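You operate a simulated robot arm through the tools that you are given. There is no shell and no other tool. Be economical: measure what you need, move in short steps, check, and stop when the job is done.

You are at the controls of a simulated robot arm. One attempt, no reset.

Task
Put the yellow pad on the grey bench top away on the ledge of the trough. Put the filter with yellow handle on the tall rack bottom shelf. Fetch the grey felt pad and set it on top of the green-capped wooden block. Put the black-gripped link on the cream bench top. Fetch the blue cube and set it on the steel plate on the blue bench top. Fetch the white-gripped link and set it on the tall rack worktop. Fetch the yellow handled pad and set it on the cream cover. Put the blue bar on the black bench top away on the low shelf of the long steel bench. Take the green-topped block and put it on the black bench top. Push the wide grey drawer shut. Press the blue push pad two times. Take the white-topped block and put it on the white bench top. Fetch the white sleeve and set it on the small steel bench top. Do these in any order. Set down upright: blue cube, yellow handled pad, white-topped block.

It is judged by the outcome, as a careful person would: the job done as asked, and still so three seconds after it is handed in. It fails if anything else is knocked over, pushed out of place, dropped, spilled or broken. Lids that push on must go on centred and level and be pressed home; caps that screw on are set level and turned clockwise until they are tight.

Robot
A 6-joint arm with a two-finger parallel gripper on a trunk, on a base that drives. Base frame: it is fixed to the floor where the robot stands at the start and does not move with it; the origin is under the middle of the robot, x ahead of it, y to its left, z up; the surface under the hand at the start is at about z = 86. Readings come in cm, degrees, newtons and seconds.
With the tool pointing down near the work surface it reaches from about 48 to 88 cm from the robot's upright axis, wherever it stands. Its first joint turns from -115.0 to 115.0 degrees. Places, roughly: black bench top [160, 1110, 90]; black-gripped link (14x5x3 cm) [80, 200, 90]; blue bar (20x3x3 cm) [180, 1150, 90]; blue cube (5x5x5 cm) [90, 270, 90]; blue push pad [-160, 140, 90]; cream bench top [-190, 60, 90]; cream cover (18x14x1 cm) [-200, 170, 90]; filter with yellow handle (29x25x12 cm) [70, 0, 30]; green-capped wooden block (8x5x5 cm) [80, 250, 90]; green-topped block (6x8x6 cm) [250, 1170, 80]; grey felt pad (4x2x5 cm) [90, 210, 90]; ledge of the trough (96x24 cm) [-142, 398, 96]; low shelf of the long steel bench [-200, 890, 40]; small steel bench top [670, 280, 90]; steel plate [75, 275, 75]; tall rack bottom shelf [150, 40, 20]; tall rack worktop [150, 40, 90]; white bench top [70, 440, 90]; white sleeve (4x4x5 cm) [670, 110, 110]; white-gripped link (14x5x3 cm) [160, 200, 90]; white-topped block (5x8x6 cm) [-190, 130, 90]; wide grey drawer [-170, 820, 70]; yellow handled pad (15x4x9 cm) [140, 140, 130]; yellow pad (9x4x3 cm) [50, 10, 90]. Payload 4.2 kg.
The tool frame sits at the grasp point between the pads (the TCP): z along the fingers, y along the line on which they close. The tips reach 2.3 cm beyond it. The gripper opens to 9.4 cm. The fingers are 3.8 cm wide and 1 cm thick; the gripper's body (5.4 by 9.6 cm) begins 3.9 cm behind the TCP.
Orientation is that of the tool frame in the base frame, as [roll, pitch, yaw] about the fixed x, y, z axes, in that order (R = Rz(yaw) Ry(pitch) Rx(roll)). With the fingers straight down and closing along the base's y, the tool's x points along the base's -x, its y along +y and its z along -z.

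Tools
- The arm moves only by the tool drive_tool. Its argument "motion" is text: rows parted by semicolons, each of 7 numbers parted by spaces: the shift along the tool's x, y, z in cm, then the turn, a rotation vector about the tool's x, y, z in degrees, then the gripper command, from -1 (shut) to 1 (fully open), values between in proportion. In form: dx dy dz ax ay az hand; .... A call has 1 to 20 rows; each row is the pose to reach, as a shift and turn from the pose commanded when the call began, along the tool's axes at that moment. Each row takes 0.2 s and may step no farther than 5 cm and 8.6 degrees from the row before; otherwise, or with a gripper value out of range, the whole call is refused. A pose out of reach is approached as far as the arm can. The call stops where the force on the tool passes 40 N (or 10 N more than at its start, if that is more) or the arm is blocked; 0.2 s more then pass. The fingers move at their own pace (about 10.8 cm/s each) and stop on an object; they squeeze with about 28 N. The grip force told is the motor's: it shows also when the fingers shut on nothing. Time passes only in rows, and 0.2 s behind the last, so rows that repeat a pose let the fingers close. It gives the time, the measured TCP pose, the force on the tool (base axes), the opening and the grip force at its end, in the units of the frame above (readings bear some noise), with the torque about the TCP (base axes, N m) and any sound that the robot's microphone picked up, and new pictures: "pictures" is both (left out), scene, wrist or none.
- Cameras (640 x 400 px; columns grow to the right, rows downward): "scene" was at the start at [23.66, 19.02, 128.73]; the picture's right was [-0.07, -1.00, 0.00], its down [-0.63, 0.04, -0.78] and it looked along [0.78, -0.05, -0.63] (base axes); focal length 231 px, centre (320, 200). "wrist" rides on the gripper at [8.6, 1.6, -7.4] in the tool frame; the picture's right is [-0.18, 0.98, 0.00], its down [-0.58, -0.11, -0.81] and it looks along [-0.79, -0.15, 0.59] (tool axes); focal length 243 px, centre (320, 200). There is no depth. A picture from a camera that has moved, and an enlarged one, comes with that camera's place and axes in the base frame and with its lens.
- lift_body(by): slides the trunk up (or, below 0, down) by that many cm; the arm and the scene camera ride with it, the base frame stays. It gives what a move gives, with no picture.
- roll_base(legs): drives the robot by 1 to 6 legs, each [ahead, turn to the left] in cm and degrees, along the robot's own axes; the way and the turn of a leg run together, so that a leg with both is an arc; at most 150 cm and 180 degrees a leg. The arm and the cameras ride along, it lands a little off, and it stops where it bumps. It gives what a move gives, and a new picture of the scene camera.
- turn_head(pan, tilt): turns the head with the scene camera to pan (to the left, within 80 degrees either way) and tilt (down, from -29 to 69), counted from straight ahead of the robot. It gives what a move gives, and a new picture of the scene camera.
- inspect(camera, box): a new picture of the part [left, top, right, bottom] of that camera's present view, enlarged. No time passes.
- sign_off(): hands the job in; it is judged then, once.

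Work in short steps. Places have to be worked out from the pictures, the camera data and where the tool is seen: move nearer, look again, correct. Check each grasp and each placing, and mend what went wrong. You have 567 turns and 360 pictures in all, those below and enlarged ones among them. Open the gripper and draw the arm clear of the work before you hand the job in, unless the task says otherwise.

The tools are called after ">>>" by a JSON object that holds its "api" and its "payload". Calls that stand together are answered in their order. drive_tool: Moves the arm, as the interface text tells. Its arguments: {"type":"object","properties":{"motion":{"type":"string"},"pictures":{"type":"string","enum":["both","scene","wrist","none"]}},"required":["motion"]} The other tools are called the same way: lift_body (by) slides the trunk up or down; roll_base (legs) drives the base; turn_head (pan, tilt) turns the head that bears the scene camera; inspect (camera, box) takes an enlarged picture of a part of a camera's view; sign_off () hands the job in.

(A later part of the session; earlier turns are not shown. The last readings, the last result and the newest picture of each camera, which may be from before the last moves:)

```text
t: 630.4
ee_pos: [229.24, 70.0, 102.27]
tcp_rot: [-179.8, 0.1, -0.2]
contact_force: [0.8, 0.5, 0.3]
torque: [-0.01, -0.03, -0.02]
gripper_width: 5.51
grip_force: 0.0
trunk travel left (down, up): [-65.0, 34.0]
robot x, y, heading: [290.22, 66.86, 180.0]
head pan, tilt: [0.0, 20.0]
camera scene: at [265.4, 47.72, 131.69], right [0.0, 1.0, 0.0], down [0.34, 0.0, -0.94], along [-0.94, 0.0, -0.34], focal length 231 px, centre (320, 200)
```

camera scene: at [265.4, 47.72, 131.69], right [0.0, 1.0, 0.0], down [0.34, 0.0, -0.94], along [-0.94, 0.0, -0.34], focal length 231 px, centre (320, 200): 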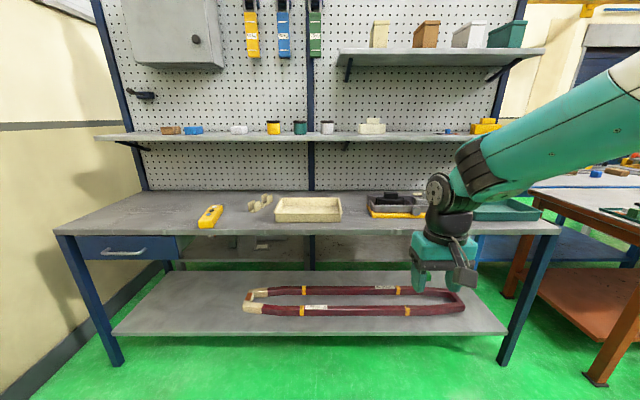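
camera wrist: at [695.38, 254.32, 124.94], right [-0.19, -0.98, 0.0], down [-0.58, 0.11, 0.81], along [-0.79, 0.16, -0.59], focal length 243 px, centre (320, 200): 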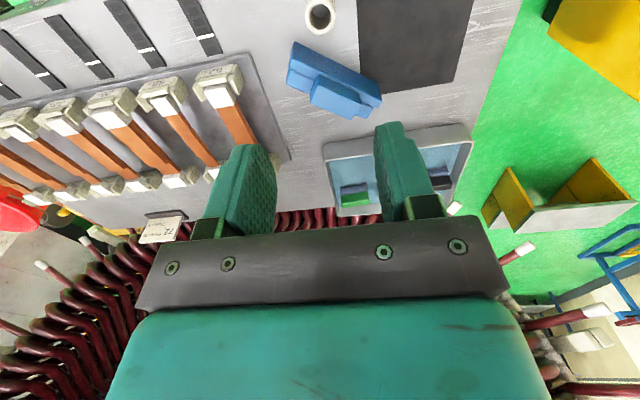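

The tall rack is in view. I look right for the white-gripped link and the yellow handled pad.

>>> {"api": "turn_head", "payload": {"pan": -42, "tilt": 18}}

>>> {"api": "inspect", "payload": {"camera": "scene", "box": [160, 60, 560, 310]}}

```text
t: 631.5
ee_pos: [229.25, 69.94, 102.27]
tcp_rot: [-179.8, 0.0, -0.3]
contact_force: [-0.1, -0.3, -0.8]
torque: [0.01, 0.03, -0.03]
gripper_width: 5.48
grip_force: 0.0
trunk travel left (down, up): [-65.0, 34.0]
robot x, y, heading: [289.83, 67.08, 180.1]
head pan, tilt: [-42.0, 18.0]
camera scene: at [267.79, 53.95, 132.02], right [0.67, 0.74, 0.0], down [0.23, -0.21, -0.95], along [-0.71, 0.64, -0.31], focal length 231 px, centre (320, 200)
```

scene: 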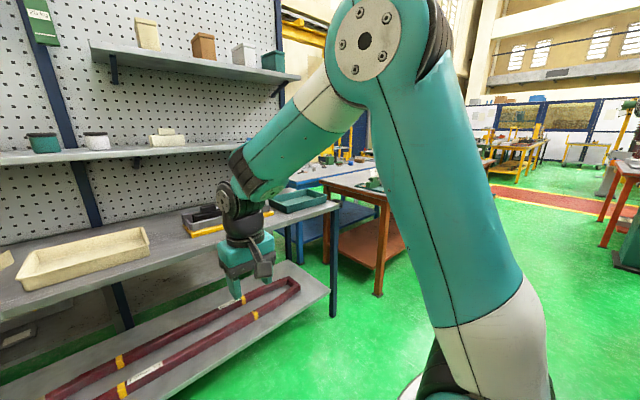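

```text
1.60 times, centred on (360, 185) of scene
camera zoom: at [267.79, 53.95, 132.02], right [0.67, 0.74, 0.0], down [0.23, -0.21, -0.95], along [-0.71, 0.64, -0.31], focal length 369 px, centre (256, 224)
```

zoom: 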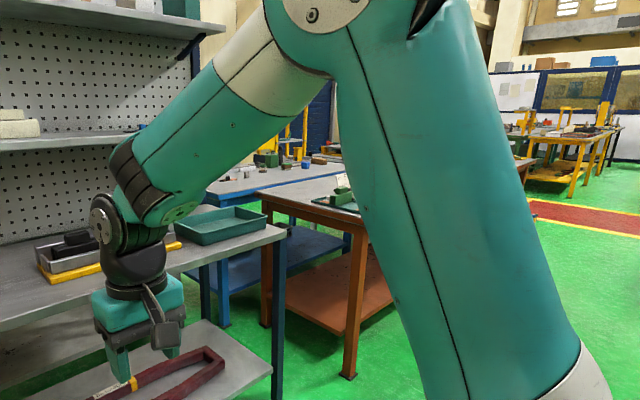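

I drive to stand east of the brown bench at y≈190 and face it.

>>> {"api": "roll_base", "payload": {"legs": [[0, -90], [122, 0], [0, 90], [35, 0]]}}

>>> {"api": "turn_head", "payload": {"pan": 0, "tilt": 32}}

```text
t: 647.2
ee_pos: [194.98, 187.95, 102.11]
tcp_rot: [-179.9, 0.1, 0.7]
contact_force: [0.2, -0.1, -0.7]
torque: [0.03, 0.0, -0.02]
gripper_width: 5.51
grip_force: 0.1
trunk travel left (down, up): [-65.0, 34.0]
robot x, y, heading: [255.8, 186.27, -179.3]
head pan, tilt: [-42.0, 18.0]
camera scene: at [233.78, 172.57, 132.02], right [0.66, 0.75, 0.0], down [0.23, -0.2, -0.95], along [-0.71, 0.63, -0.31], focal length 231 px, centre (320, 200)
```

scene: 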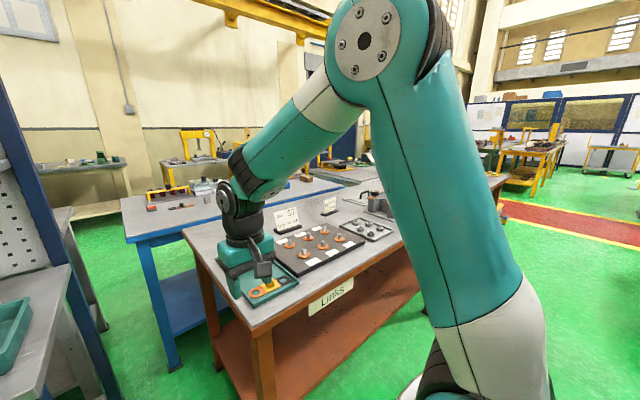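

```text
t: 648.3
ee_pos: [194.96, 187.94, 102.29]
tcp_rot: [-179.8, 0.2, 0.7]
contact_force: [-0.2, 0.0, -0.3]
torque: [-0.01, 0.01, 0.0]
gripper_width: 5.52
grip_force: 0.1
trunk travel left (down, up): [-65.0, 34.0]
robot x, y, heading: [255.95, 185.73, -179.2]
head pan, tilt: [0.0, 32.0]
camera scene: at [231.84, 166.3, 129.78], right [-0.01, 1.0, 0.0], down [0.53, 0.01, -0.85], along [-0.85, -0.01, -0.53], focal length 231 px, centre (320, 200)
```

scene: 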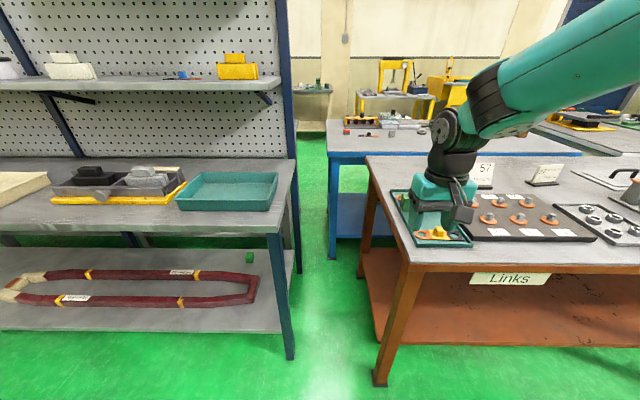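

The arm hides the bench corner; I move it aside and zoom in.

>>> {"api": "drive_tool", "payload": {"motion": "0 4.8 -2 0 0 0 0.17; 0 9.6 -4 0 0 0 0.17; 0 14.4 -6 0 0 0 0.17; 0 19 -8 0 0 0 0.17; 0 24 -8 0 0 0 0.17; 0 28 -8 0 0 0 0.17; 0 28 -8 0 0 0 0.17", "pictures": "none"}}

>>> {"api": "inspect", "payload": {"camera": "scene", "box": [340, 130, 640, 310]}}

>>> {"api": "inspect", "payload": {"camera": "scene", "box": [0, 30, 300, 220]}}

```text
refused: row 1 steps farther than a row can; nothing moved
```

```text
2.13 times, centred on (490, 220) of scene
camera zoom: at [231.84, 166.3, 129.78], right [-0.01, 1.0, 0.0], down [0.53, 0.01, -0.85], along [-0.85, -0.01, -0.53], focal length 492 px, centre (-43, 157)
```

zoom: 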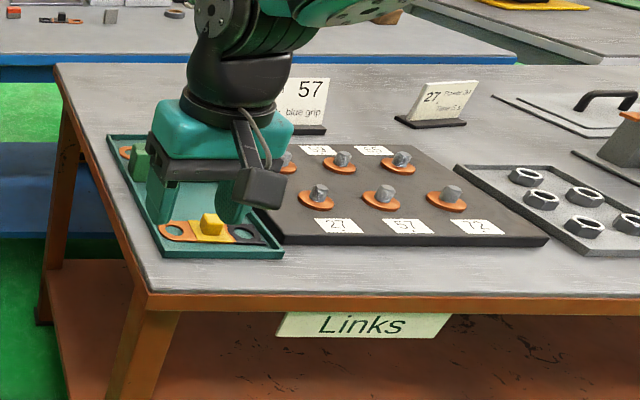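

```text
2.11 times, centred on (150, 125) of scene
camera zoom: at [231.84, 166.3, 129.78], right [-0.01, 1.0, 0.0], down [0.53, 0.01, -0.85], along [-0.85, -0.01, -0.53], focal length 486 px, centre (678, 358)
```

zoom: 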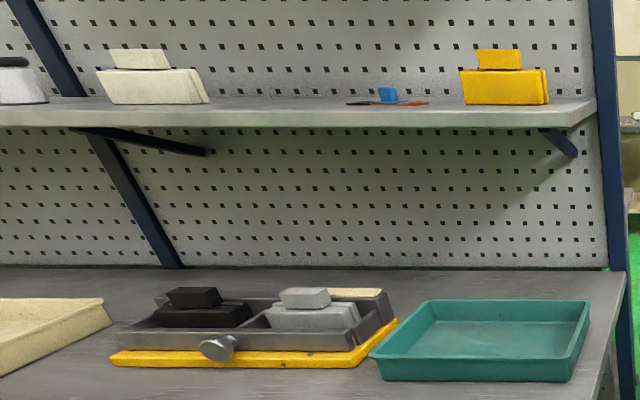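

>>> {"api": "drive_tool", "payload": {"motion": "0 4.5 -2 0 0 0 0.17; 0 9 -4 0 0 0 0.17; 0 13.5 -6 0 0 0 0.17; 0 18 -8 0 0 0 0.17; 0 22.5 -8 0 0 0 0.17; 0 26 -8 0 0 0 0.17; 0 26 -8 0 0 0 0.17", "pictures": "none"}}

>>> {"api": "inspect", "payload": {"camera": "scene", "box": [340, 150, 520, 270]}}

```text
t: 649.9
ee_pos: [195.42, 162.08, 110.26]
tcp_rot: [-179.8, 0.1, 0.7]
contact_force: [-0.3, -0.2, 0.0]
torque: [-0.01, -0.02, -0.01]
gripper_width: 5.5
grip_force: 0.2
trunk travel left (down, up): [-65.0, 34.0]
robot x, y, heading: [255.68, 185.92, -179.5]
head pan, tilt: [0.0, 32.0]
```

```text
3.33 times, centred on (430, 210) of scene
camera zoom: at [231.85, 166.3, 129.77], right [-0.01, 1.0, 0.0], down [0.53, 0.01, -0.85], along [-0.85, -0.01, -0.53], focal length 770 px, centre (-47, 167)
```

zoom: 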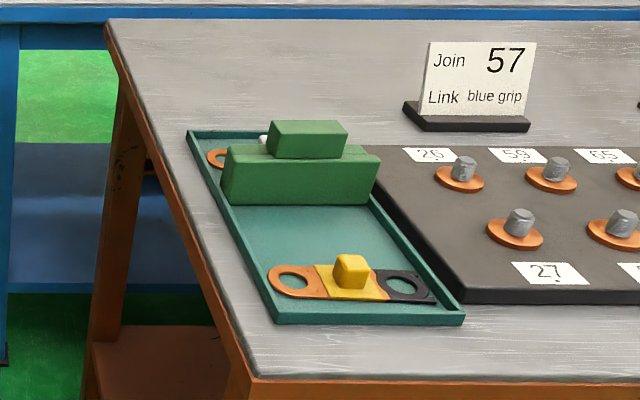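

The white-gripped link lies behind the green block in the teal tray. I bring the arm over y≈200, roll 22 cm closer and look with the wrist camera.

>>> {"api": "drive_tool", "payload": {"motion": "0 -4.8 0 0 0 0 1; 0 -9.6 0 0 0 0 1; 0 -14.4 0 0 0 0 1; 0 -19.2 0 0 0 0 1; 0 -24 0 0 0 0 1; 0 -28.8 0 0 0 0 1; 0 -33.6 0 0 0 0 1; 0 -38 0 0 0 0 1; 0 -38 0 0 0 0 1", "pictures": "none"}}

>>> {"api": "roll_base", "payload": {"legs": [[20, 0]]}}

>>> {"api": "drive_tool", "payload": {"motion": "-2.5 0 0 0 0 0 1; -5 0 0 0 0 0 1; -5 0 0 0 0 0 1", "pictures": "wrist"}}

```text
t: 651.9
ee_pos: [194.73, 199.91, 110.33]
tcp_rot: [-179.8, 0.0, 0.7]
contact_force: [-0.2, -0.9, 0.2]
torque: [0.02, 0.02, -0.01]
gripper_width: 9.39
grip_force: 0.1
trunk travel left (down, up): [-65.0, 34.0]
robot x, y, heading: [256.01, 186.27, -179.3]
head pan, tilt: [0.0, 32.0]
```

```text
t: 653.5
ee_pos: [174.59, 199.8, 110.25]
tcp_rot: [-179.8, 0.1, 0.6]
contact_force: [-0.5, -0.5, 0.6]
torque: [-0.03, 0.03, 0.01]
gripper_width: 9.39
grip_force: 0.2
trunk travel left (down, up): [-65.0, 34.0]
robot x, y, heading: [235.4, 185.64, -179.4]
head pan, tilt: [0.0, 32.0]
camera scene: at [211.6, 166.07, 129.77], right [-0.01, 1.0, 0.0], down [0.53, 0.01, -0.85], along [-0.85, -0.01, -0.53], focal length 231 px, centre (320, 200)
```

scene: 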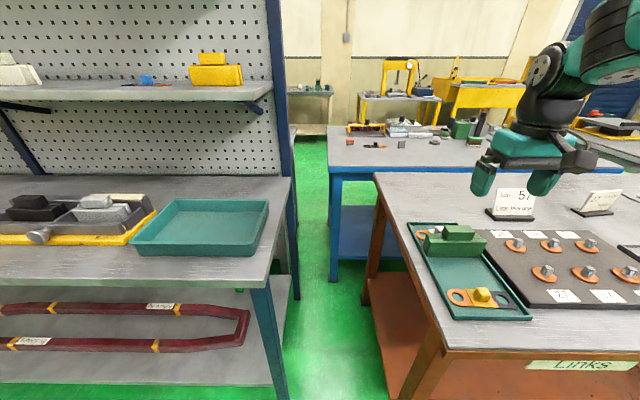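

```text
t: 654.3
ee_pos: [169.36, 199.62, 110.4]
tcp_rot: [-179.8, 0.1, 0.6]
contact_force: [-0.4, 0.4, -0.2]
torque: [0.02, 0.01, 0.02]
gripper_width: 9.41
grip_force: 0.1
trunk travel left (down, up): [-65.0, 34.0]
robot x, y, heading: [235.4, 185.54, -179.3]
head pan, tilt: [0.0, 32.0]
camera wrist: at [178.23, 198.19, 117.8], right [-0.17, -0.98, 0.0], down [-0.58, 0.1, 0.81], along [-0.8, 0.14, -0.59], focal length 243 px, centre (320, 200)
```

wrist: 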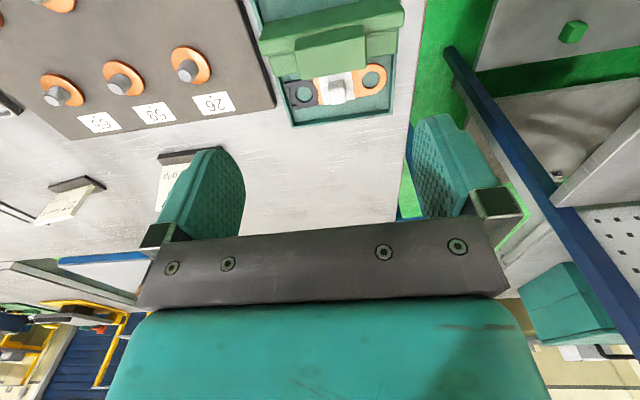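

The white grip is at about (162.4, 198.3); the wrist camera would hit the green block on descent, so I rotate the tool 180° to put the camera on the far side.

>>> {"api": "drive_tool", "payload": {"motion": "0 0 0 0 0 8 0; 0 0 0 0 0 16 0; 0 0 0 0 0 24 0; 0 0 0 0 0 32 0; 0 0 0 0 0 40 0; 0 0 0 0 0 48 0; 0 0 0 0 0 56 0; 0 0 0 0 0 64 0; 0 0 0 0 0 72 0; 0 0 0 0 0 80 0; 0 0 0 0 0 88 0; 0 0 0 0 0 90 0", "pictures": "none"}}

>>> {"api": "drive_tool", "payload": {"motion": "0 0 0 0 0 8 0; 0 0 0 0 0 16 0; 0 0 0 0 0 24 0; 0 0 0 0 0 32 0; 0 0 0 0 0 40 0; 0 0 0 0 0 48 0; 0 0 0 0 0 56 0; 0 0 0 0 0 64 0; 0 0 0 0 0 72 0; 0 0 0 0 0 80 0; 0 0 0 0 0 88 0; 0 0 0 0 0 90 0", "pictures": "wrist"}}

```text
t: 656.9
ee_pos: [169.65, 199.62, 110.39]
tcp_rot: [179.9, 0.3, -89.4]
contact_force: [0.4, 0.0, -0.6]
torque: [0.02, 0.01, -0.01]
gripper_width: 4.72
grip_force: 0.0
trunk travel left (down, up): [-65.0, 34.0]
robot x, y, heading: [236.16, 185.73, -179.1]
head pan, tilt: [0.0, 32.0]
```

```text
t: 659.5
ee_pos: [169.59, 199.89, 110.28]
tcp_rot: [179.4, -0.1, -179.1]
contact_force: [-0.5, -0.3, -1.0]
torque: [-0.01, -0.01, 0.01]
gripper_width: 4.7
grip_force: 0.0
trunk travel left (down, up): [-65.0, 34.0]
robot x, y, heading: [235.6, 185.7, -179.7]
head pan, tilt: [0.0, 32.0]
camera wrist: at [161.01, 201.22, 117.81], right [0.17, 0.99, 0.01], down [0.58, -0.11, 0.8], along [0.79, -0.13, -0.59], focal length 243 px, centre (320, 200)
```

wrist: 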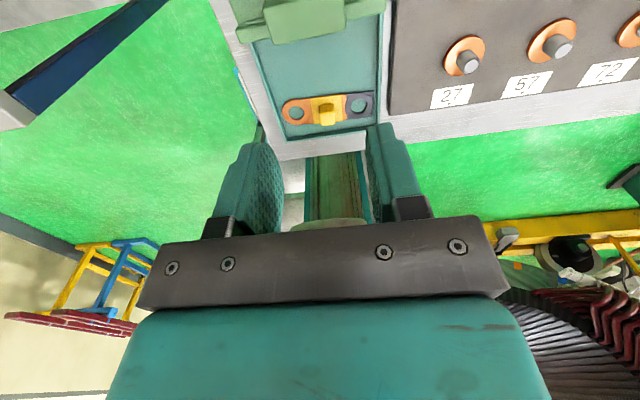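

>>> {"api": "drive_tool", "payload": {"motion": "3.6 -0.8 3 0 0 0 0.3; 7.2 -1.6 6 0 0 0 0.3; 7.2 -1.6 10 0 0 0 0.3; 7.2 -1.6 12 0 0 0 0.3; 7.2 -1.6 12 0 0 0 0.3"}}

```text
t: 660.7
ee_pos: [162.43, 200.31, 98.34]
tcp_rot: [179.2, -0.1, -178.4]
contact_force: [0.5, -0.3, -0.8]
torque: [-0.01, -0.03, 0.0]
gripper_width: 6.11
grip_force: 0.1
out of reach, approached as far as the arm can: row 1, 2, 3, 4, 5
trunk travel left (down, up): [-65.0, 34.0]
robot x, y, heading: [235.5, 185.76, -179.8]
head pan, tilt: [0.0, 32.0]
camera scene: at [211.61, 166.07, 129.78], right [-0.01, 1.0, 0.0], down [0.53, 0.01, -0.85], along [-0.85, -0.01, -0.53], focal length 231 px, centre (320, 200)
camera wrist: at [153.72, 201.51, 105.77], right [0.16, 0.99, 0.01], down [0.58, -0.11, 0.8], along [0.8, -0.12, -0.59], focal length 243 px, centre (320, 200)
```

scene: 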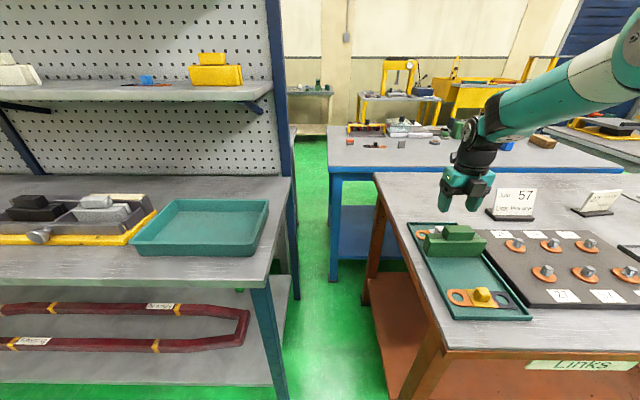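
wrist: 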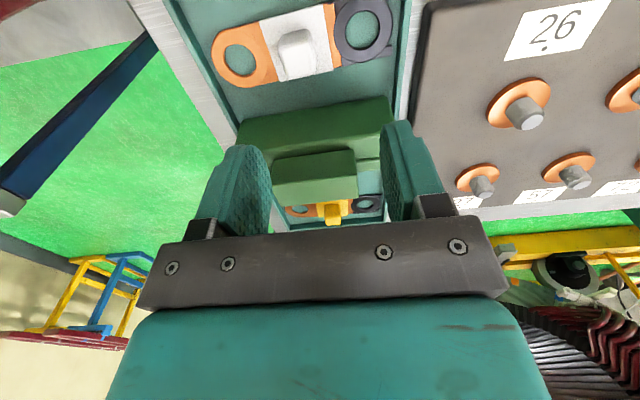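

At the wrist's limit; I ease the yaw by 3°. Knob triangulates to (160.9, 199), z≈87–89. I descend in two steps.

>>> {"api": "drive_tool", "payload": {"motion": "0.8 0.4 0 0 0 -3 0.3; 1.5 0.7 2 0 0 -4 0.3; 1.5 0.7 4 0 0 -4 0.3; 1.5 0.7 4 0 0 -4 0.3", "pictures": "wrist"}}

```text
t: 661.7
ee_pos: [160.92, 201.16, 94.31]
tcp_rot: [179.8, -0.1, -175.2]
contact_force: [-0.1, 0.1, -0.3]
torque: [0.01, -0.02, 0.01]
gripper_width: 6.11
grip_force: 0.1
trunk travel left (down, up): [-65.0, 34.0]
robot x, y, heading: [235.68, 185.72, -179.3]
head pan, tilt: [0.0, 32.0]
camera wrist: at [152.25, 201.94, 101.78], right [0.1, 0.99, 0.0], down [0.59, -0.06, 0.8], along [0.8, -0.08, -0.59], focal length 243 px, centre (320, 200)
```

wrist: 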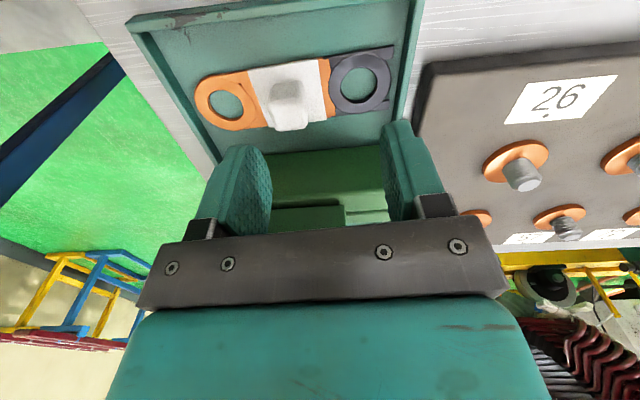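

>>> {"api": "drive_tool", "payload": {"motion": "0.4 -0.9 1.5 0 0 0 0.3; 0.7 -1.8 3 0 0 0 0.3; 0.7 -1.8 4 0 0 0 0.3; 0.7 -1.8 4.6 0 0 0 0.3; 0.7 -1.8 4.6 0 0 0 0.3", "pictures": "both"}}

```text
t: 662.9
ee_pos: [160.25, 199.06, 89.67]
tcp_rot: [179.8, -0.1, -175.4]
contact_force: [-0.1, -0.7, 0.0]
torque: [-0.02, 0.0, 0.0]
gripper_width: 6.13
grip_force: 0.0
trunk travel left (down, up): [-65.0, 34.0]
robot x, y, heading: [235.54, 185.63, -179.2]
head pan, tilt: [0.0, 32.0]
camera scene: at [211.61, 166.07, 129.77], right [-0.01, 1.0, 0.0], down [0.53, 0.01, -0.85], along [-0.85, -0.01, -0.53], focal length 231 px, centre (320, 200)
camera wrist: at [151.63, 199.97, 97.25], right [0.1, 0.99, 0.0], down [0.59, -0.06, 0.8], along [0.8, -0.08, -0.59], focal length 243 px, centre (320, 200)
```

scene: 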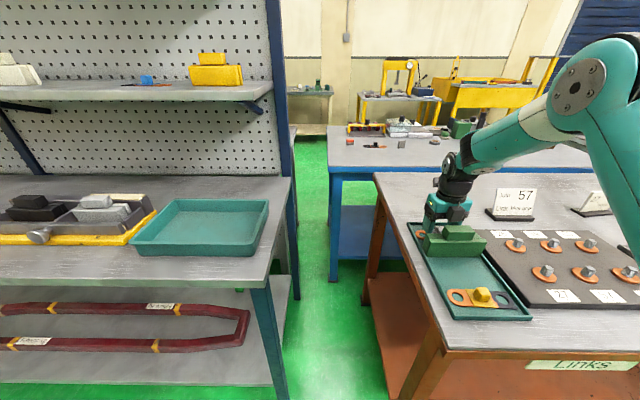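
wrist: 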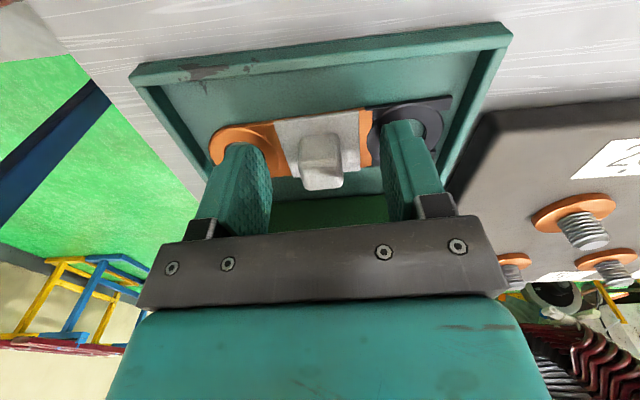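

The knob sits between the fingers. Close and lift.

>>> {"api": "drive_tool", "payload": {"motion": "0 0 0.3 0 0 0 -1; 0 0 0.3 0 0 0 -1; 0 0 0.3 0 0 0 -1; 0 0 0.3 0 0 0 -1; 0 0 -3 0 0 0 -1; 0 0 -7 0 0 0 -1; 0 0 -11 0 0 0 -1; 0 0 -11 0 0 0 -1"}}

```text
t: 664.7
ee_pos: [160.39, 198.98, 100.83]
tcp_rot: [179.8, -0.1, -175.4]
contact_force: [-0.1, 0.0, -1.5]
torque: [-0.01, -0.03, -0.01]
gripper_width: 2.15
grip_force: 28.0
trunk travel left (down, up): [-65.0, 34.0]
robot x, y, heading: [235.95, 185.94, -179.6]
head pan, tilt: [0.0, 32.0]
camera scene: at [211.6, 166.07, 129.77], right [-0.01, 1.0, 0.0], down [0.53, 0.01, -0.85], along [-0.85, -0.01, -0.53], focal length 231 px, centre (320, 200)
camera wrist: at [151.7, 199.76, 108.28], right [0.1, 0.99, 0.0], down [0.59, -0.06, 0.8], along [0.8, -0.08, -0.59], focal length 243 px, centre (320, 200)
```

scene: 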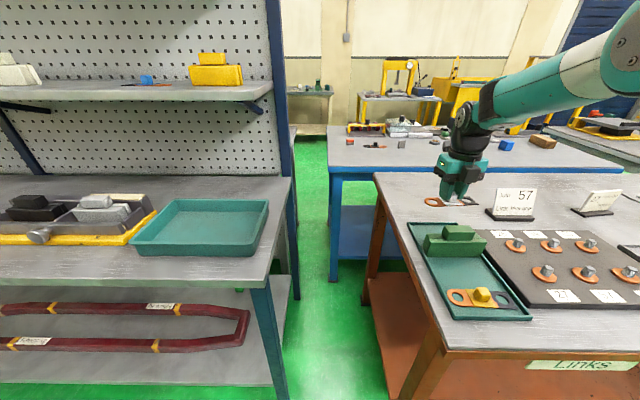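
wrist: 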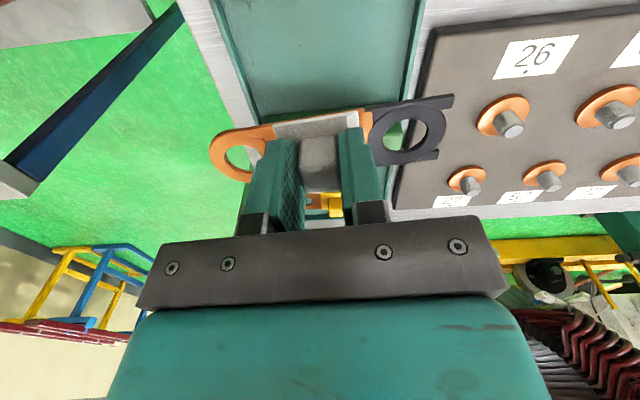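

Held. The rack worktop has open space near y≈-40. I raise, back out and drive there.

>>> {"api": "drive_tool", "payload": {"motion": "-1.5 -1 -3.5 0 0 -1 -1; -4 -3 -7 0 0 -2 -1; -8 -5 -9 0 0 -4 -1; -12 -7 -10 0 0 -6 -1; -15 -9 -11 0 0 -8 -1; -18 -11 -11 0 0 -10 -1; -18 -11 -11 0 0 -10 -1", "pictures": "none"}}

>>> {"api": "roll_base", "payload": {"legs": [[-25, 0], [0, 89.5], [150, 0], [48, 0], [0, -89.5], [18, 0]]}}

>>> {"api": "turn_head", "payload": {"pan": 0, "tilt": 35}}

```text
t: 666.3
ee_pos: [179.16, 190.91, 111.74]
tcp_rot: [179.5, 0.0, -165.1]
contact_force: [-0.9, -0.4, -0.9]
torque: [0.0, 0.0, 0.0]
gripper_width: 2.14
grip_force: 28.2
out of reach, approached as far as the arm can: row 5, 6, 7
trunk travel left (down, up): [-65.0, 34.0]
robot x, y, heading: [235.76, 185.72, -179.3]
head pan, tilt: [0.0, 32.0]
```

```text
t: 686.2
ee_pos: [187.34, -10.94, 111.68]
tcp_rot: [179.5, 0.0, -161.9]
contact_force: [0.4, 0.0, -2.0]
torque: [-0.01, -0.02, -0.01]
gripper_width: 2.16
grip_force: 27.6
trunk travel left (down, up): [-65.0, 34.0]
robot x, y, heading: [244.24, -12.93, -176.3]
head pan, tilt: [0.0, 32.0]
camera scene: at [221.23, -33.9, 129.77], right [-0.07, 1.0, 0.0], down [0.53, 0.04, -0.85], along [-0.85, -0.06, -0.53], focal length 231 px, centre (320, 200)
```

scene: 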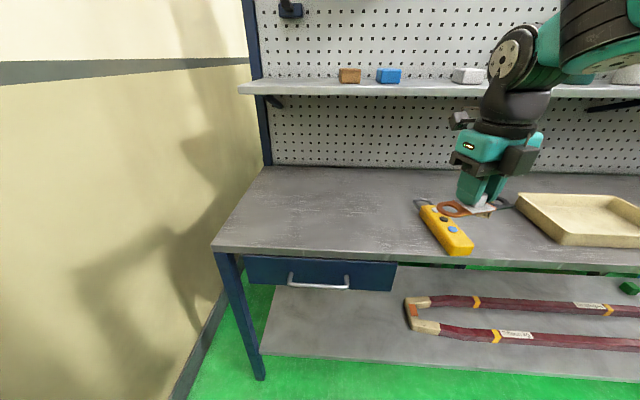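

```text
t: 686.9
ee_pos: [187.39, -10.97, 111.71]
tcp_rot: [179.6, 0.1, -161.8]
contact_force: [-0.4, -0.3, -1.1]
torque: [0.0, 0.01, -0.03]
gripper_width: 2.17
grip_force: 28.8
trunk travel left (down, up): [-65.0, 34.0]
robot x, y, heading: [244.09, -13.03, -176.1]
head pan, tilt: [0.0, 35.0]
camera scene: at [221.38, -33.89, 129.31], right [-0.07, 1.0, 0.0], down [0.57, 0.04, -0.82], along [-0.82, -0.06, -0.57], focal length 231 px, centre (320, 200)
```

scene: 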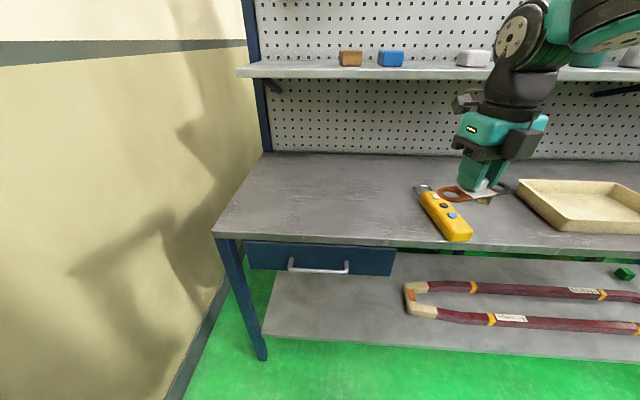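

Free area around (160, -35). I roll 12 cm closer and bring the link over it.

>>> {"api": "roll_base", "payload": {"legs": [[12, 0]]}}

>>> {"api": "drive_tool", "payload": {"motion": "3.6 -2.8 0 0 0 0 -1; 7.2 -5.6 0 0 0 0 -1; 10.8 -8.4 0 0 0 0 -1; 14.4 -11.2 0 0 0 0 -1; 18 -14 0 0 0 0 -1; 21.8 -17 0 0 0 0 -1; 21.8 -17 4 0 0 0 -1; 21.8 -17 8 0 0 0 -1; 21.8 -17 12 0 0 0 -1; 21.8 -17 15 0 0 0 -1; 21.8 -17 15 0 0 0 -1"}}

```text
t: 688.1
ee_pos: [175.29, -11.65, 111.78]
tcp_rot: [179.5, 0.0, -162.0]
contact_force: [-0.4, -0.5, -0.8]
torque: [0.01, -0.02, -0.03]
gripper_width: 2.15
grip_force: 27.7
trunk travel left (down, up): [-65.0, 34.0]
robot x, y, heading: [231.81, -13.57, -176.2]
head pan, tilt: [0.0, 35.0]
camera scene: at [209.12, -34.69, 129.31], right [-0.07, 1.0, 0.0], down [0.57, 0.04, -0.82], along [-0.82, -0.05, -0.57], focal length 231 px, centre (320, 200)
```

scene: 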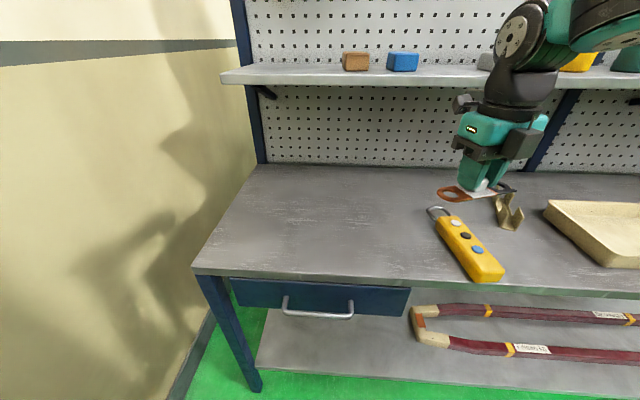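

```text
t: 689.4
ee_pos: [160.04, -32.55, 114.12]
tcp_rot: [178.7, 1.2, -163.2]
contact_force: [25.7, 4.5, -0.4]
torque: [-0.35, 2.07, -0.24]
gripper_width: 2.14
grip_force: 27.3
out of reach, approached as far as the arm can: row 1, 2, 3, 4, 5
trunk travel left (down, up): [-65.0, 34.0]
robot x, y, heading: [231.8, -13.86, -176.2]
head pan, tilt: [0.0, 35.0]
stopped in row 6: the force on the tool passed its limit at 82 N (the readings are from after the stop); the commanded pose is now the measured one
camera scene: at [209.3, -34.66, 129.34], right [-0.07, 1.0, 0.0], down [0.57, 0.04, -0.82], along [-0.82, -0.05, -0.57], focal length 231 px, centre (320, 200)
camera wrist: at [151.2, -33.61, 121.43], right [-0.11, 0.99, 0.02], down [0.58, 0.04, 0.82], along [0.81, 0.1, -0.58], focal length 243 px, centre (320, 200)
```

scene: 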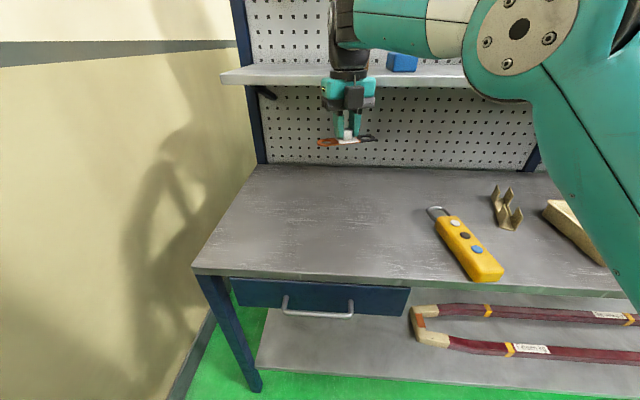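
wrist: 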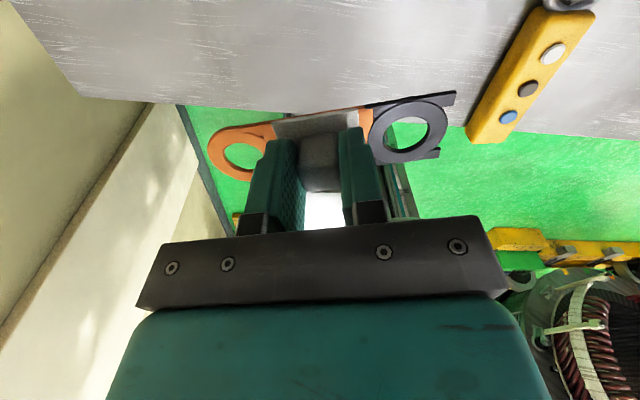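

The wrist camera bumped the shelf's front edge. I back away toward +x, then descend before going under.

>>> {"api": "drive_tool", "payload": {"motion": "-3 0 0 0 0 0 -1; -7 0 0 0 0 0 -1; -11 0 0 0 0 0 -1; -14 0 0 0 0 0 -1; -14 0 0 0 0 0 -1", "pictures": "scene"}}

```text
t: 690.6
ee_pos: [170.4, -28.57, 119.2]
tcp_rot: [176.5, 1.8, -163.0]
contact_force: [0.5, 0.1, 0.0]
torque: [0.0, 0.0, 0.02]
gripper_width: 2.15
grip_force: 27.8
out of reach, approached as far as the arm can: row 1, 2, 3, 4, 5
trunk travel left (down, up): [-65.0, 34.0]
robot x, y, heading: [231.76, -13.91, -176.0]
head pan, tilt: [0.0, 35.0]
camera scene: at [209.12, -34.69, 129.31], right [-0.07, 1.0, 0.0], down [0.57, 0.04, -0.82], along [-0.82, -0.05, -0.57], focal length 231 px, centre (320, 200)
```

scene: 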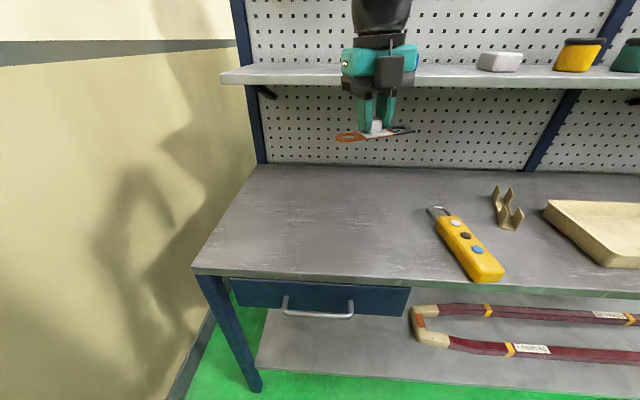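

>>> {"api": "drive_tool", "payload": {"motion": "0 0 4 1.7 0.9 0 -1; 0 0 8 3.5 1.8 0 -1; 0 0 12 3.5 1.8 0 -1; 0 0 16 3.5 1.8 0 -1; 0 0 20 3.5 1.8 0 -1; 0 0 20 3.5 1.8 0 -1", "pictures": "scene"}}

```text
t: 692.0
ee_pos: [165.35, -15.12, 100.63]
tcp_rot: [-179.7, -0.4, -159.3]
contact_force: [0.1, -0.3, -1.9]
torque: [0.02, 0.0, 0.0]
gripper_width: 2.14
grip_force: 27.6
out of reach, approached as far as the arm can: row 1, 2, 3, 4, 5, 6
trunk travel left (down, up): [-65.0, 34.0]
robot x, y, heading: [232.06, -13.87, -176.3]
head pan, tilt: [0.0, 35.0]
camera scene: at [209.15, -34.69, 129.31], right [-0.07, 1.0, 0.0], down [0.57, 0.04, -0.82], along [-0.82, -0.05, -0.57], focal length 231 px, centre (320, 200)
```

scene: 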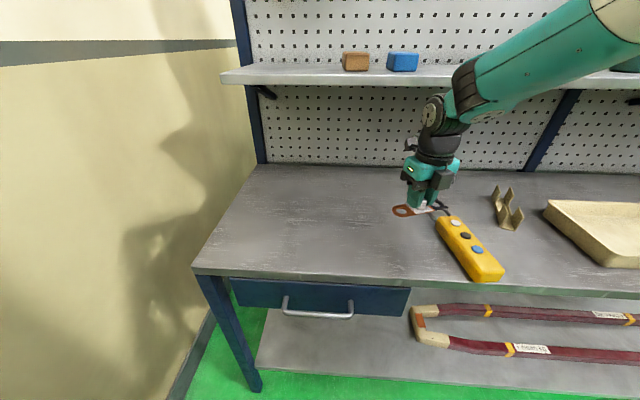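

Blocks on the shelf are untouched. The wrist yaw limit interferes; I rotate the tool back 70° here.

>>> {"api": "drive_tool", "payload": {"motion": "0 0 0 0 0 -8 -1; 0 0 0 0 0 -16 -1; 0 0 0 0 0 -24 -1; 0 0 0 0 0 -32 -1; 0 0 0 0 0 -40 -1; 0 0 0 0 0 -48 -1; 0 0 0 0 0 -56 -1; 0 0 0 0 0 -64 -1; 0 0 0 0 0 -72 -1; 0 0 0 0 0 -72 -1", "pictures": "scene"}}

```text
t: 694.2
ee_pos: [165.09, -15.31, 100.83]
tcp_rot: [179.6, -0.4, -87.2]
contact_force: [0.3, 0.5, -1.3]
torque: [-0.03, 0.01, 0.0]
gripper_width: 2.17
grip_force: 28.4
trunk travel left (down, up): [-65.0, 34.0]
robot x, y, heading: [231.84, -13.81, -176.1]
head pan, tilt: [0.0, 35.0]
camera scene: at [209.13, -34.69, 129.31], right [-0.07, 1.0, 0.0], down [0.57, 0.04, -0.82], along [-0.82, -0.05, -0.57], focal length 231 px, centre (320, 200)
```

scene: 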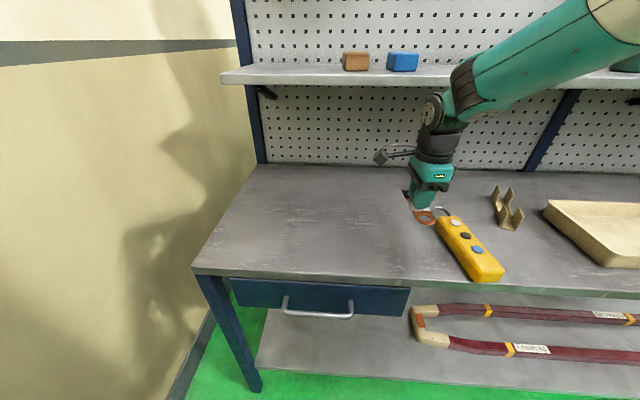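

>>> {"api": "drive_tool", "payload": {"motion": "4.5 0.2 1 0 0 0 -1; 9 0.4 2 0 0 0 -1; 13.5 0.6 3 0 0 0 -1; 18 0.8 4 0 0 0 -1; 20 1 6 0 0 0 -1; 20 1 9 0 0 0 -1; 20 1 9 0 0 0 -1", "pictures": "both"}}

```text
t: 695.8
ee_pos: [164.88, -35.33, 91.91]
tcp_rot: [179.6, -0.4, -87.4]
contact_force: [-0.1, -0.4, -1.6]
torque: [0.01, 0.01, 0.02]
gripper_width: 2.15
grip_force: 28.1
trunk travel left (down, up): [-65.0, 34.0]
robot x, y, heading: [232.01, -13.42, -176.1]
head pan, tilt: [0.0, 35.0]
camera scene: at [209.14, -34.69, 129.31], right [-0.07, 1.0, 0.0], down [0.57, 0.04, -0.82], along [-0.82, -0.05, -0.57], focal length 231 px, centre (320, 200)
camera wrist: at [163.84, -44.0, 99.52], right [-0.99, 0.14, 0.01], down [0.09, 0.59, 0.8], along [0.11, 0.79, -0.6], focal length 243 px, centre (320, 200)
```

scene: 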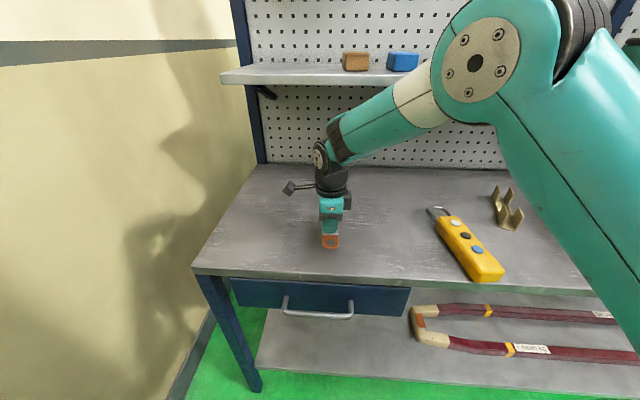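
wrist: 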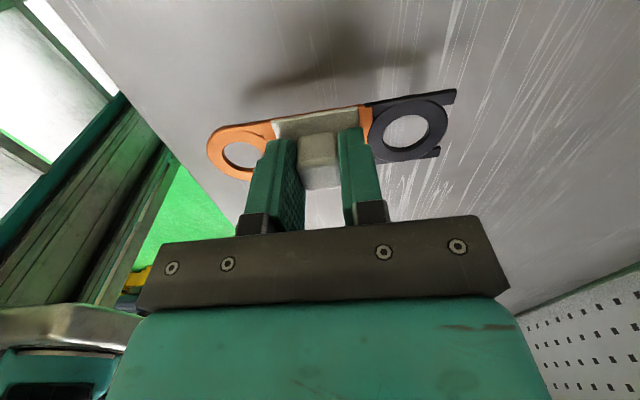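

I shift 2 cm inward and lower to contact.

>>> {"api": "drive_tool", "payload": {"motion": "0 1 0 0 0 0 -1; 0 2 0.5 0 0 0 -1; 0 2 1.2 0 0 0 -1; 0 2 1.8 0 0 0 -1; 0 2 2.3 0 0 0 -1; 0 2 2.7 0 0 0 -1; 0 2 3.1 0 0 0 -1; 0 2 3.5 0 0 0 -1; 0 2 3.9 0 0 0 -1", "pictures": "none"}}

```text
t: 697.8
ee_pos: [162.78, -35.62, 88.68]
tcp_rot: [179.2, -0.6, -87.3]
contact_force: [2.4, 2.4, 17.1]
torque: [0.39, -0.51, 0.03]
gripper_width: 2.16
grip_force: 28.1
trunk travel left (down, up): [-65.0, 34.0]
robot x, y, heading: [231.66, -13.58, -176.5]
head pan, tilt: [0.0, 35.0]
stopped in row 9: the force on the tool passed its limit at 45 N (the readings are from after the stop); the commanded pose is now the measured one
```

>>> {"api": "drive_tool", "payload": {"motion": "0 0 -0.2 0 0 0 -0.3; 0 0 -0.2 0 0 0 0; 0 0 -0.2 0 0 0 0; 0 0 -3 0 0 0 0; 0 -1 -7 0 0 0 0; 0 -4 -10 0 0 0 0; 0 -7 -13 0 0 0 0; 0 -7 -13 0 0 0 0", "pictures": "both"}}

```text
t: 699.6
ee_pos: [170.05, -35.02, 101.59]
tcp_rot: [179.4, -0.5, -87.3]
contact_force: [-0.4, -0.4, 0.4]
torque: [0.01, -0.01, 0.03]
gripper_width: 4.7
grip_force: 0.1
trunk travel left (down, up): [-65.0, 34.0]
robot x, y, heading: [231.82, -13.67, -176.1]
head pan, tilt: [0.0, 35.0]
camera scene: at [209.12, -34.69, 129.3], right [-0.07, 1.0, 0.0], down [0.57, 0.04, -0.82], along [-0.82, -0.05, -0.57], focal length 231 px, centre (320, 200)
camera wrist: at [169.06, -43.7, 109.12], right [-0.99, 0.14, 0.01], down [0.09, 0.59, 0.8], along [0.1, 0.79, -0.6], focal length 243 px, centre (320, 200)
```

scene: 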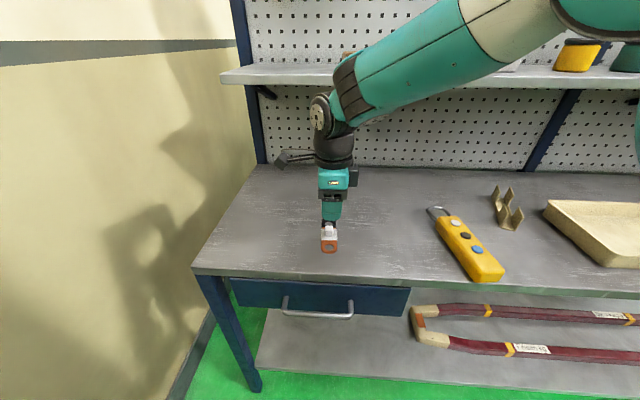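
wrist: 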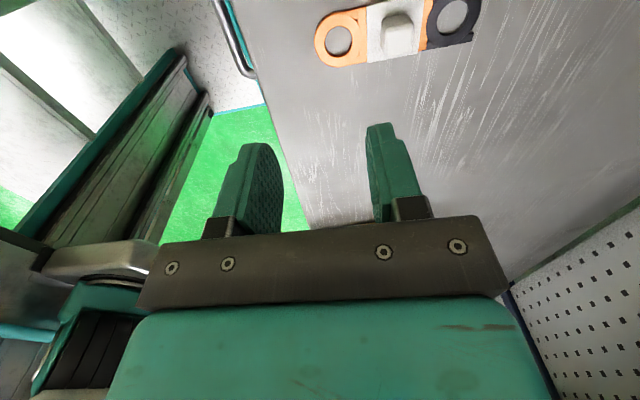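

White-gripped link is on the rack worktop. Next the yellow handled pad on the rack's shelf: I retract, reset yaw, and drive to stand in front of it.

>>> {"api": "drive_tool", "payload": {"motion": "-1.8 -1.5 0 0 0 -8 1; -3.6 -3 0 0 0 -16 1; -5.4 -4.5 0 0 0 -24 1; -7.2 -6 0 0 0 -32 1; -9 -7.5 0 0 0 -40 1; -10.8 -9 0 0 0 -48 1; -12.6 -10.5 0 0 0 -56 1; -14.4 -12 0 0 0 -64 1; -16.2 -13.5 0 0 0 -72 1; -18 -15 0 0 0 -80 1; -19.2 -16 0 0 0 -87 1; -19.2 -16 0 0 0 -87 1", "pictures": "none"}}

>>> {"api": "roll_base", "payload": {"legs": [[-25, 0], [0, -94], [150, 0], [0, 90], [30, 0]]}}

>>> {"api": "lift_body", "payload": {"by": 34}}

>>> {"api": "turn_head", "payload": {"pan": 0, "tilt": 25}}

```text
t: 702.2
ee_pos: [184.99, -15.33, 100.96]
tcp_rot: [179.4, 0.7, -0.3]
contact_force: [-0.2, 0.2, -0.1]
torque: [0.01, 0.01, 0.01]
gripper_width: 9.41
grip_force: 0.0
trunk travel left (down, up): [-65.0, 34.0]
robot x, y, heading: [231.86, -13.67, -176.1]
head pan, tilt: [0.0, 35.0]
```

```text
t: 720.2
ee_pos: [174.49, 137.06, 100.98]
tcp_rot: [179.4, 0.7, -4.8]
contact_force: [0.3, 0.9, -0.3]
torque: [-0.01, 0.0, -0.01]
gripper_width: 9.4
grip_force: 0.1
trunk travel left (down, up): [-65.0, 34.0]
robot x, y, heading: [221.67, 134.92, 179.8]
head pan, tilt: [0.0, 35.0]
camera scene: at [197.1, 115.89, 129.31], right [0.01, 1.0, 0.0], down [0.57, -0.01, -0.82], along [-0.82, 0.01, -0.57], focal length 231 px, centre (320, 200)
```

scene: 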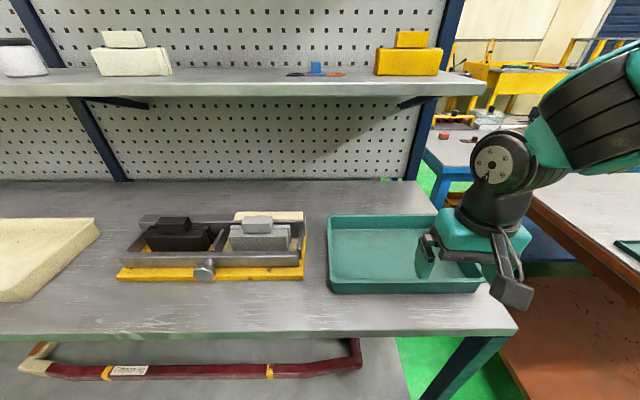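

```text
t: 723.5
ee_pos: [174.56, 137.09, 135.01]
tcp_rot: [179.3, 0.8, -4.8]
contact_force: [-0.1, 0.1, 0.0]
torque: [0.0, -0.04, 0.01]
gripper_width: 9.37
grip_force: 0.0
trunk travel left (down, up): [-99.0, 0.0]
robot x, y, heading: [221.32, 135.15, 179.4]
head pan, tilt: [0.0, 35.0]
```

```text
t: 724.2
ee_pos: [174.53, 137.03, 134.97]
tcp_rot: [179.4, 0.7, -4.7]
contact_force: [0.1, 0.3, -0.1]
torque: [0.03, 0.0, -0.02]
gripper_width: 9.39
grip_force: 0.1
trunk travel left (down, up): [-99.0, 0.0]
robot x, y, heading: [221.8, 134.93, 179.2]
head pan, tilt: [0.0, 25.0]
camera scene: at [196.69, 115.89, 164.88], right [0.01, 1.0, 0.0], down [0.42, 0.0, -0.91], along [-0.91, 0.01, -0.42], focal length 231 px, centre (320, 200)
```

scene: 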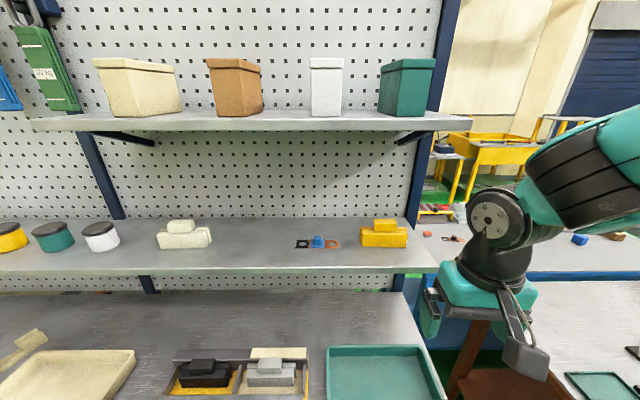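

>>> {"api": "inspect", "payload": {"camera": "scene", "box": [340, 200, 440, 270]}}

```text
5.71 times, centred on (390, 235) of scene
camera zoom: at [196.69, 115.89, 164.88], right [0.01, 1.0, 0.0], down [0.42, 0.0, -0.91], along [-0.91, 0.01, -0.42], focal length 1319 px, centre (-80, 0)
```

zoom: 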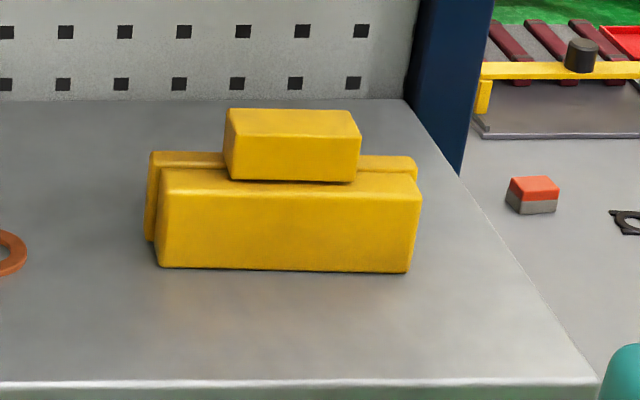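

Handle ≈7 cm wide, centred near (139.7, 135.3, 130.3). I'll grip it from the front with the tool pitched 50° forward so the wrist clears the upper shelf. First yaw alignment, then tilt.

>>> {"api": "drive_tool", "payload": {"motion": "0 0 0 0 0 -4.7 1; 0 0 0 0 0 -4.7 1", "pictures": "none"}}

>>> {"api": "drive_tool", "payload": {"motion": "0 0 0 0 -8 0 1; 0 0 0 0 -16 0 1; 0 0 0 0 -24 0 1; 0 0 0 0 -32 0 1; 0 0 0 0 -40 0 1; 0 0 0 0 -48 0 1; 0 0 0 0 -50 0 1; 0 0 0 0 -50 0 1", "pictures": "scene"}}

```text
t: 724.8
ee_pos: [174.56, 137.15, 134.89]
tcp_rot: [179.4, 0.6, 0.1]
contact_force: [-0.7, -0.6, 0.8]
torque: [0.02, 0.0, 0.01]
gripper_width: 9.43
grip_force: 0.0
trunk travel left (down, up): [-99.0, 0.0]
robot x, y, heading: [221.7, 134.83, 179.5]
head pan, tilt: [0.0, 25.0]
```

```text
t: 726.6
ee_pos: [166.6, 130.64, 140.6]
tcp_rot: [179.2, 50.7, -0.6]
contact_force: [-1.0, -0.7, 0.2]
torque: [-0.01, 0.0, 0.0]
gripper_width: 9.39
grip_force: 0.0
out of reach, approached as far as the arm can: row 2, 3, 4, 5, 6, 7, 8
trunk travel left (down, up): [-99.0, 0.0]
robot x, y, heading: [221.57, 135.03, 179.5]
head pan, tilt: [0.0, 25.0]
camera scene: at [196.69, 115.88, 164.88], right [0.01, 1.0, 0.0], down [0.42, 0.0, -0.91], along [-0.91, 0.01, -0.42], focal length 231 px, centre (320, 200)
```

scene: 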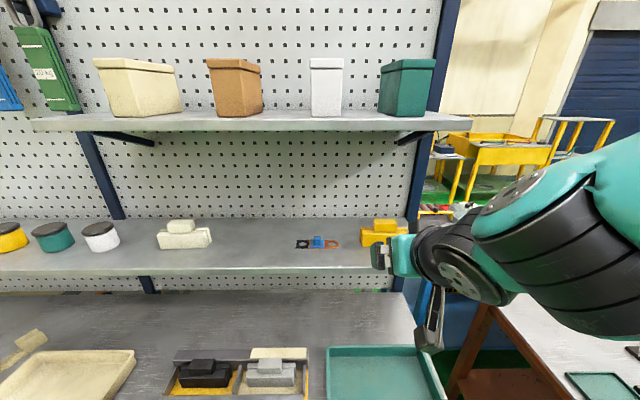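

>>> {"api": "drive_tool", "payload": {"motion": "-3.3 0.3 2.6 0 0 0 1; -6.6 0.6 5.2 0 0 0 1; -9.9 0.9 7.9 0 0 0 1; -13.1 1.2 10.5 0 0 0 1; -16.3 1.5 13.1 0 0 0 1; -19.5 1.85 15.7 0 0 0 1; -19.5 1.85 15.7 0 0 0 1", "pictures": "both"}}

```text
t: 728.2
ee_pos: [141.96, 129.37, 146.03]
tcp_rot: [179.1, 50.7, -0.7]
contact_force: [0.4, 0.9, 0.4]
torque: [-0.01, -0.03, 0.02]
gripper_width: 9.41
grip_force: 0.0
trunk travel left (down, up): [-99.0, 0.0]
robot x, y, heading: [221.39, 135.01, 179.4]
head pan, tilt: [0.0, 25.0]
camera scene: at [196.66, 115.89, 164.88], right [0.01, 1.0, 0.0], down [0.42, 0.0, -0.91], along [-0.91, 0.01, -0.42], focal length 231 px, centre (320, 200)
camera wrist: at [153.44, 127.57, 144.04], right [-0.12, -0.98, 0.15], down [0.26, 0.12, 0.96], along [-0.96, 0.15, 0.24], focal length 243 px, centre (320, 200)
```

scene: 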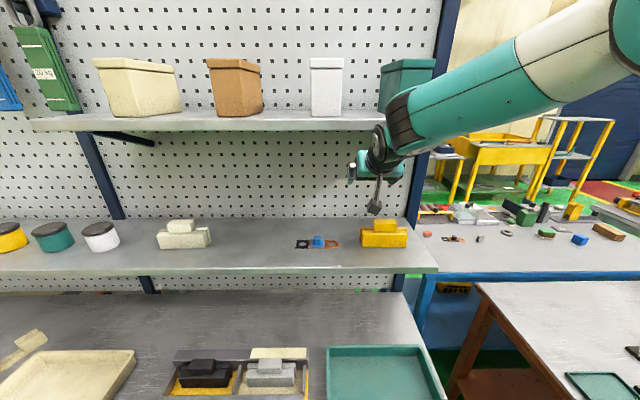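
wrist: 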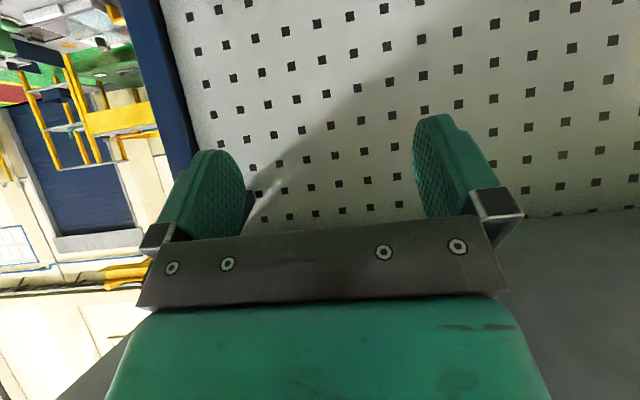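

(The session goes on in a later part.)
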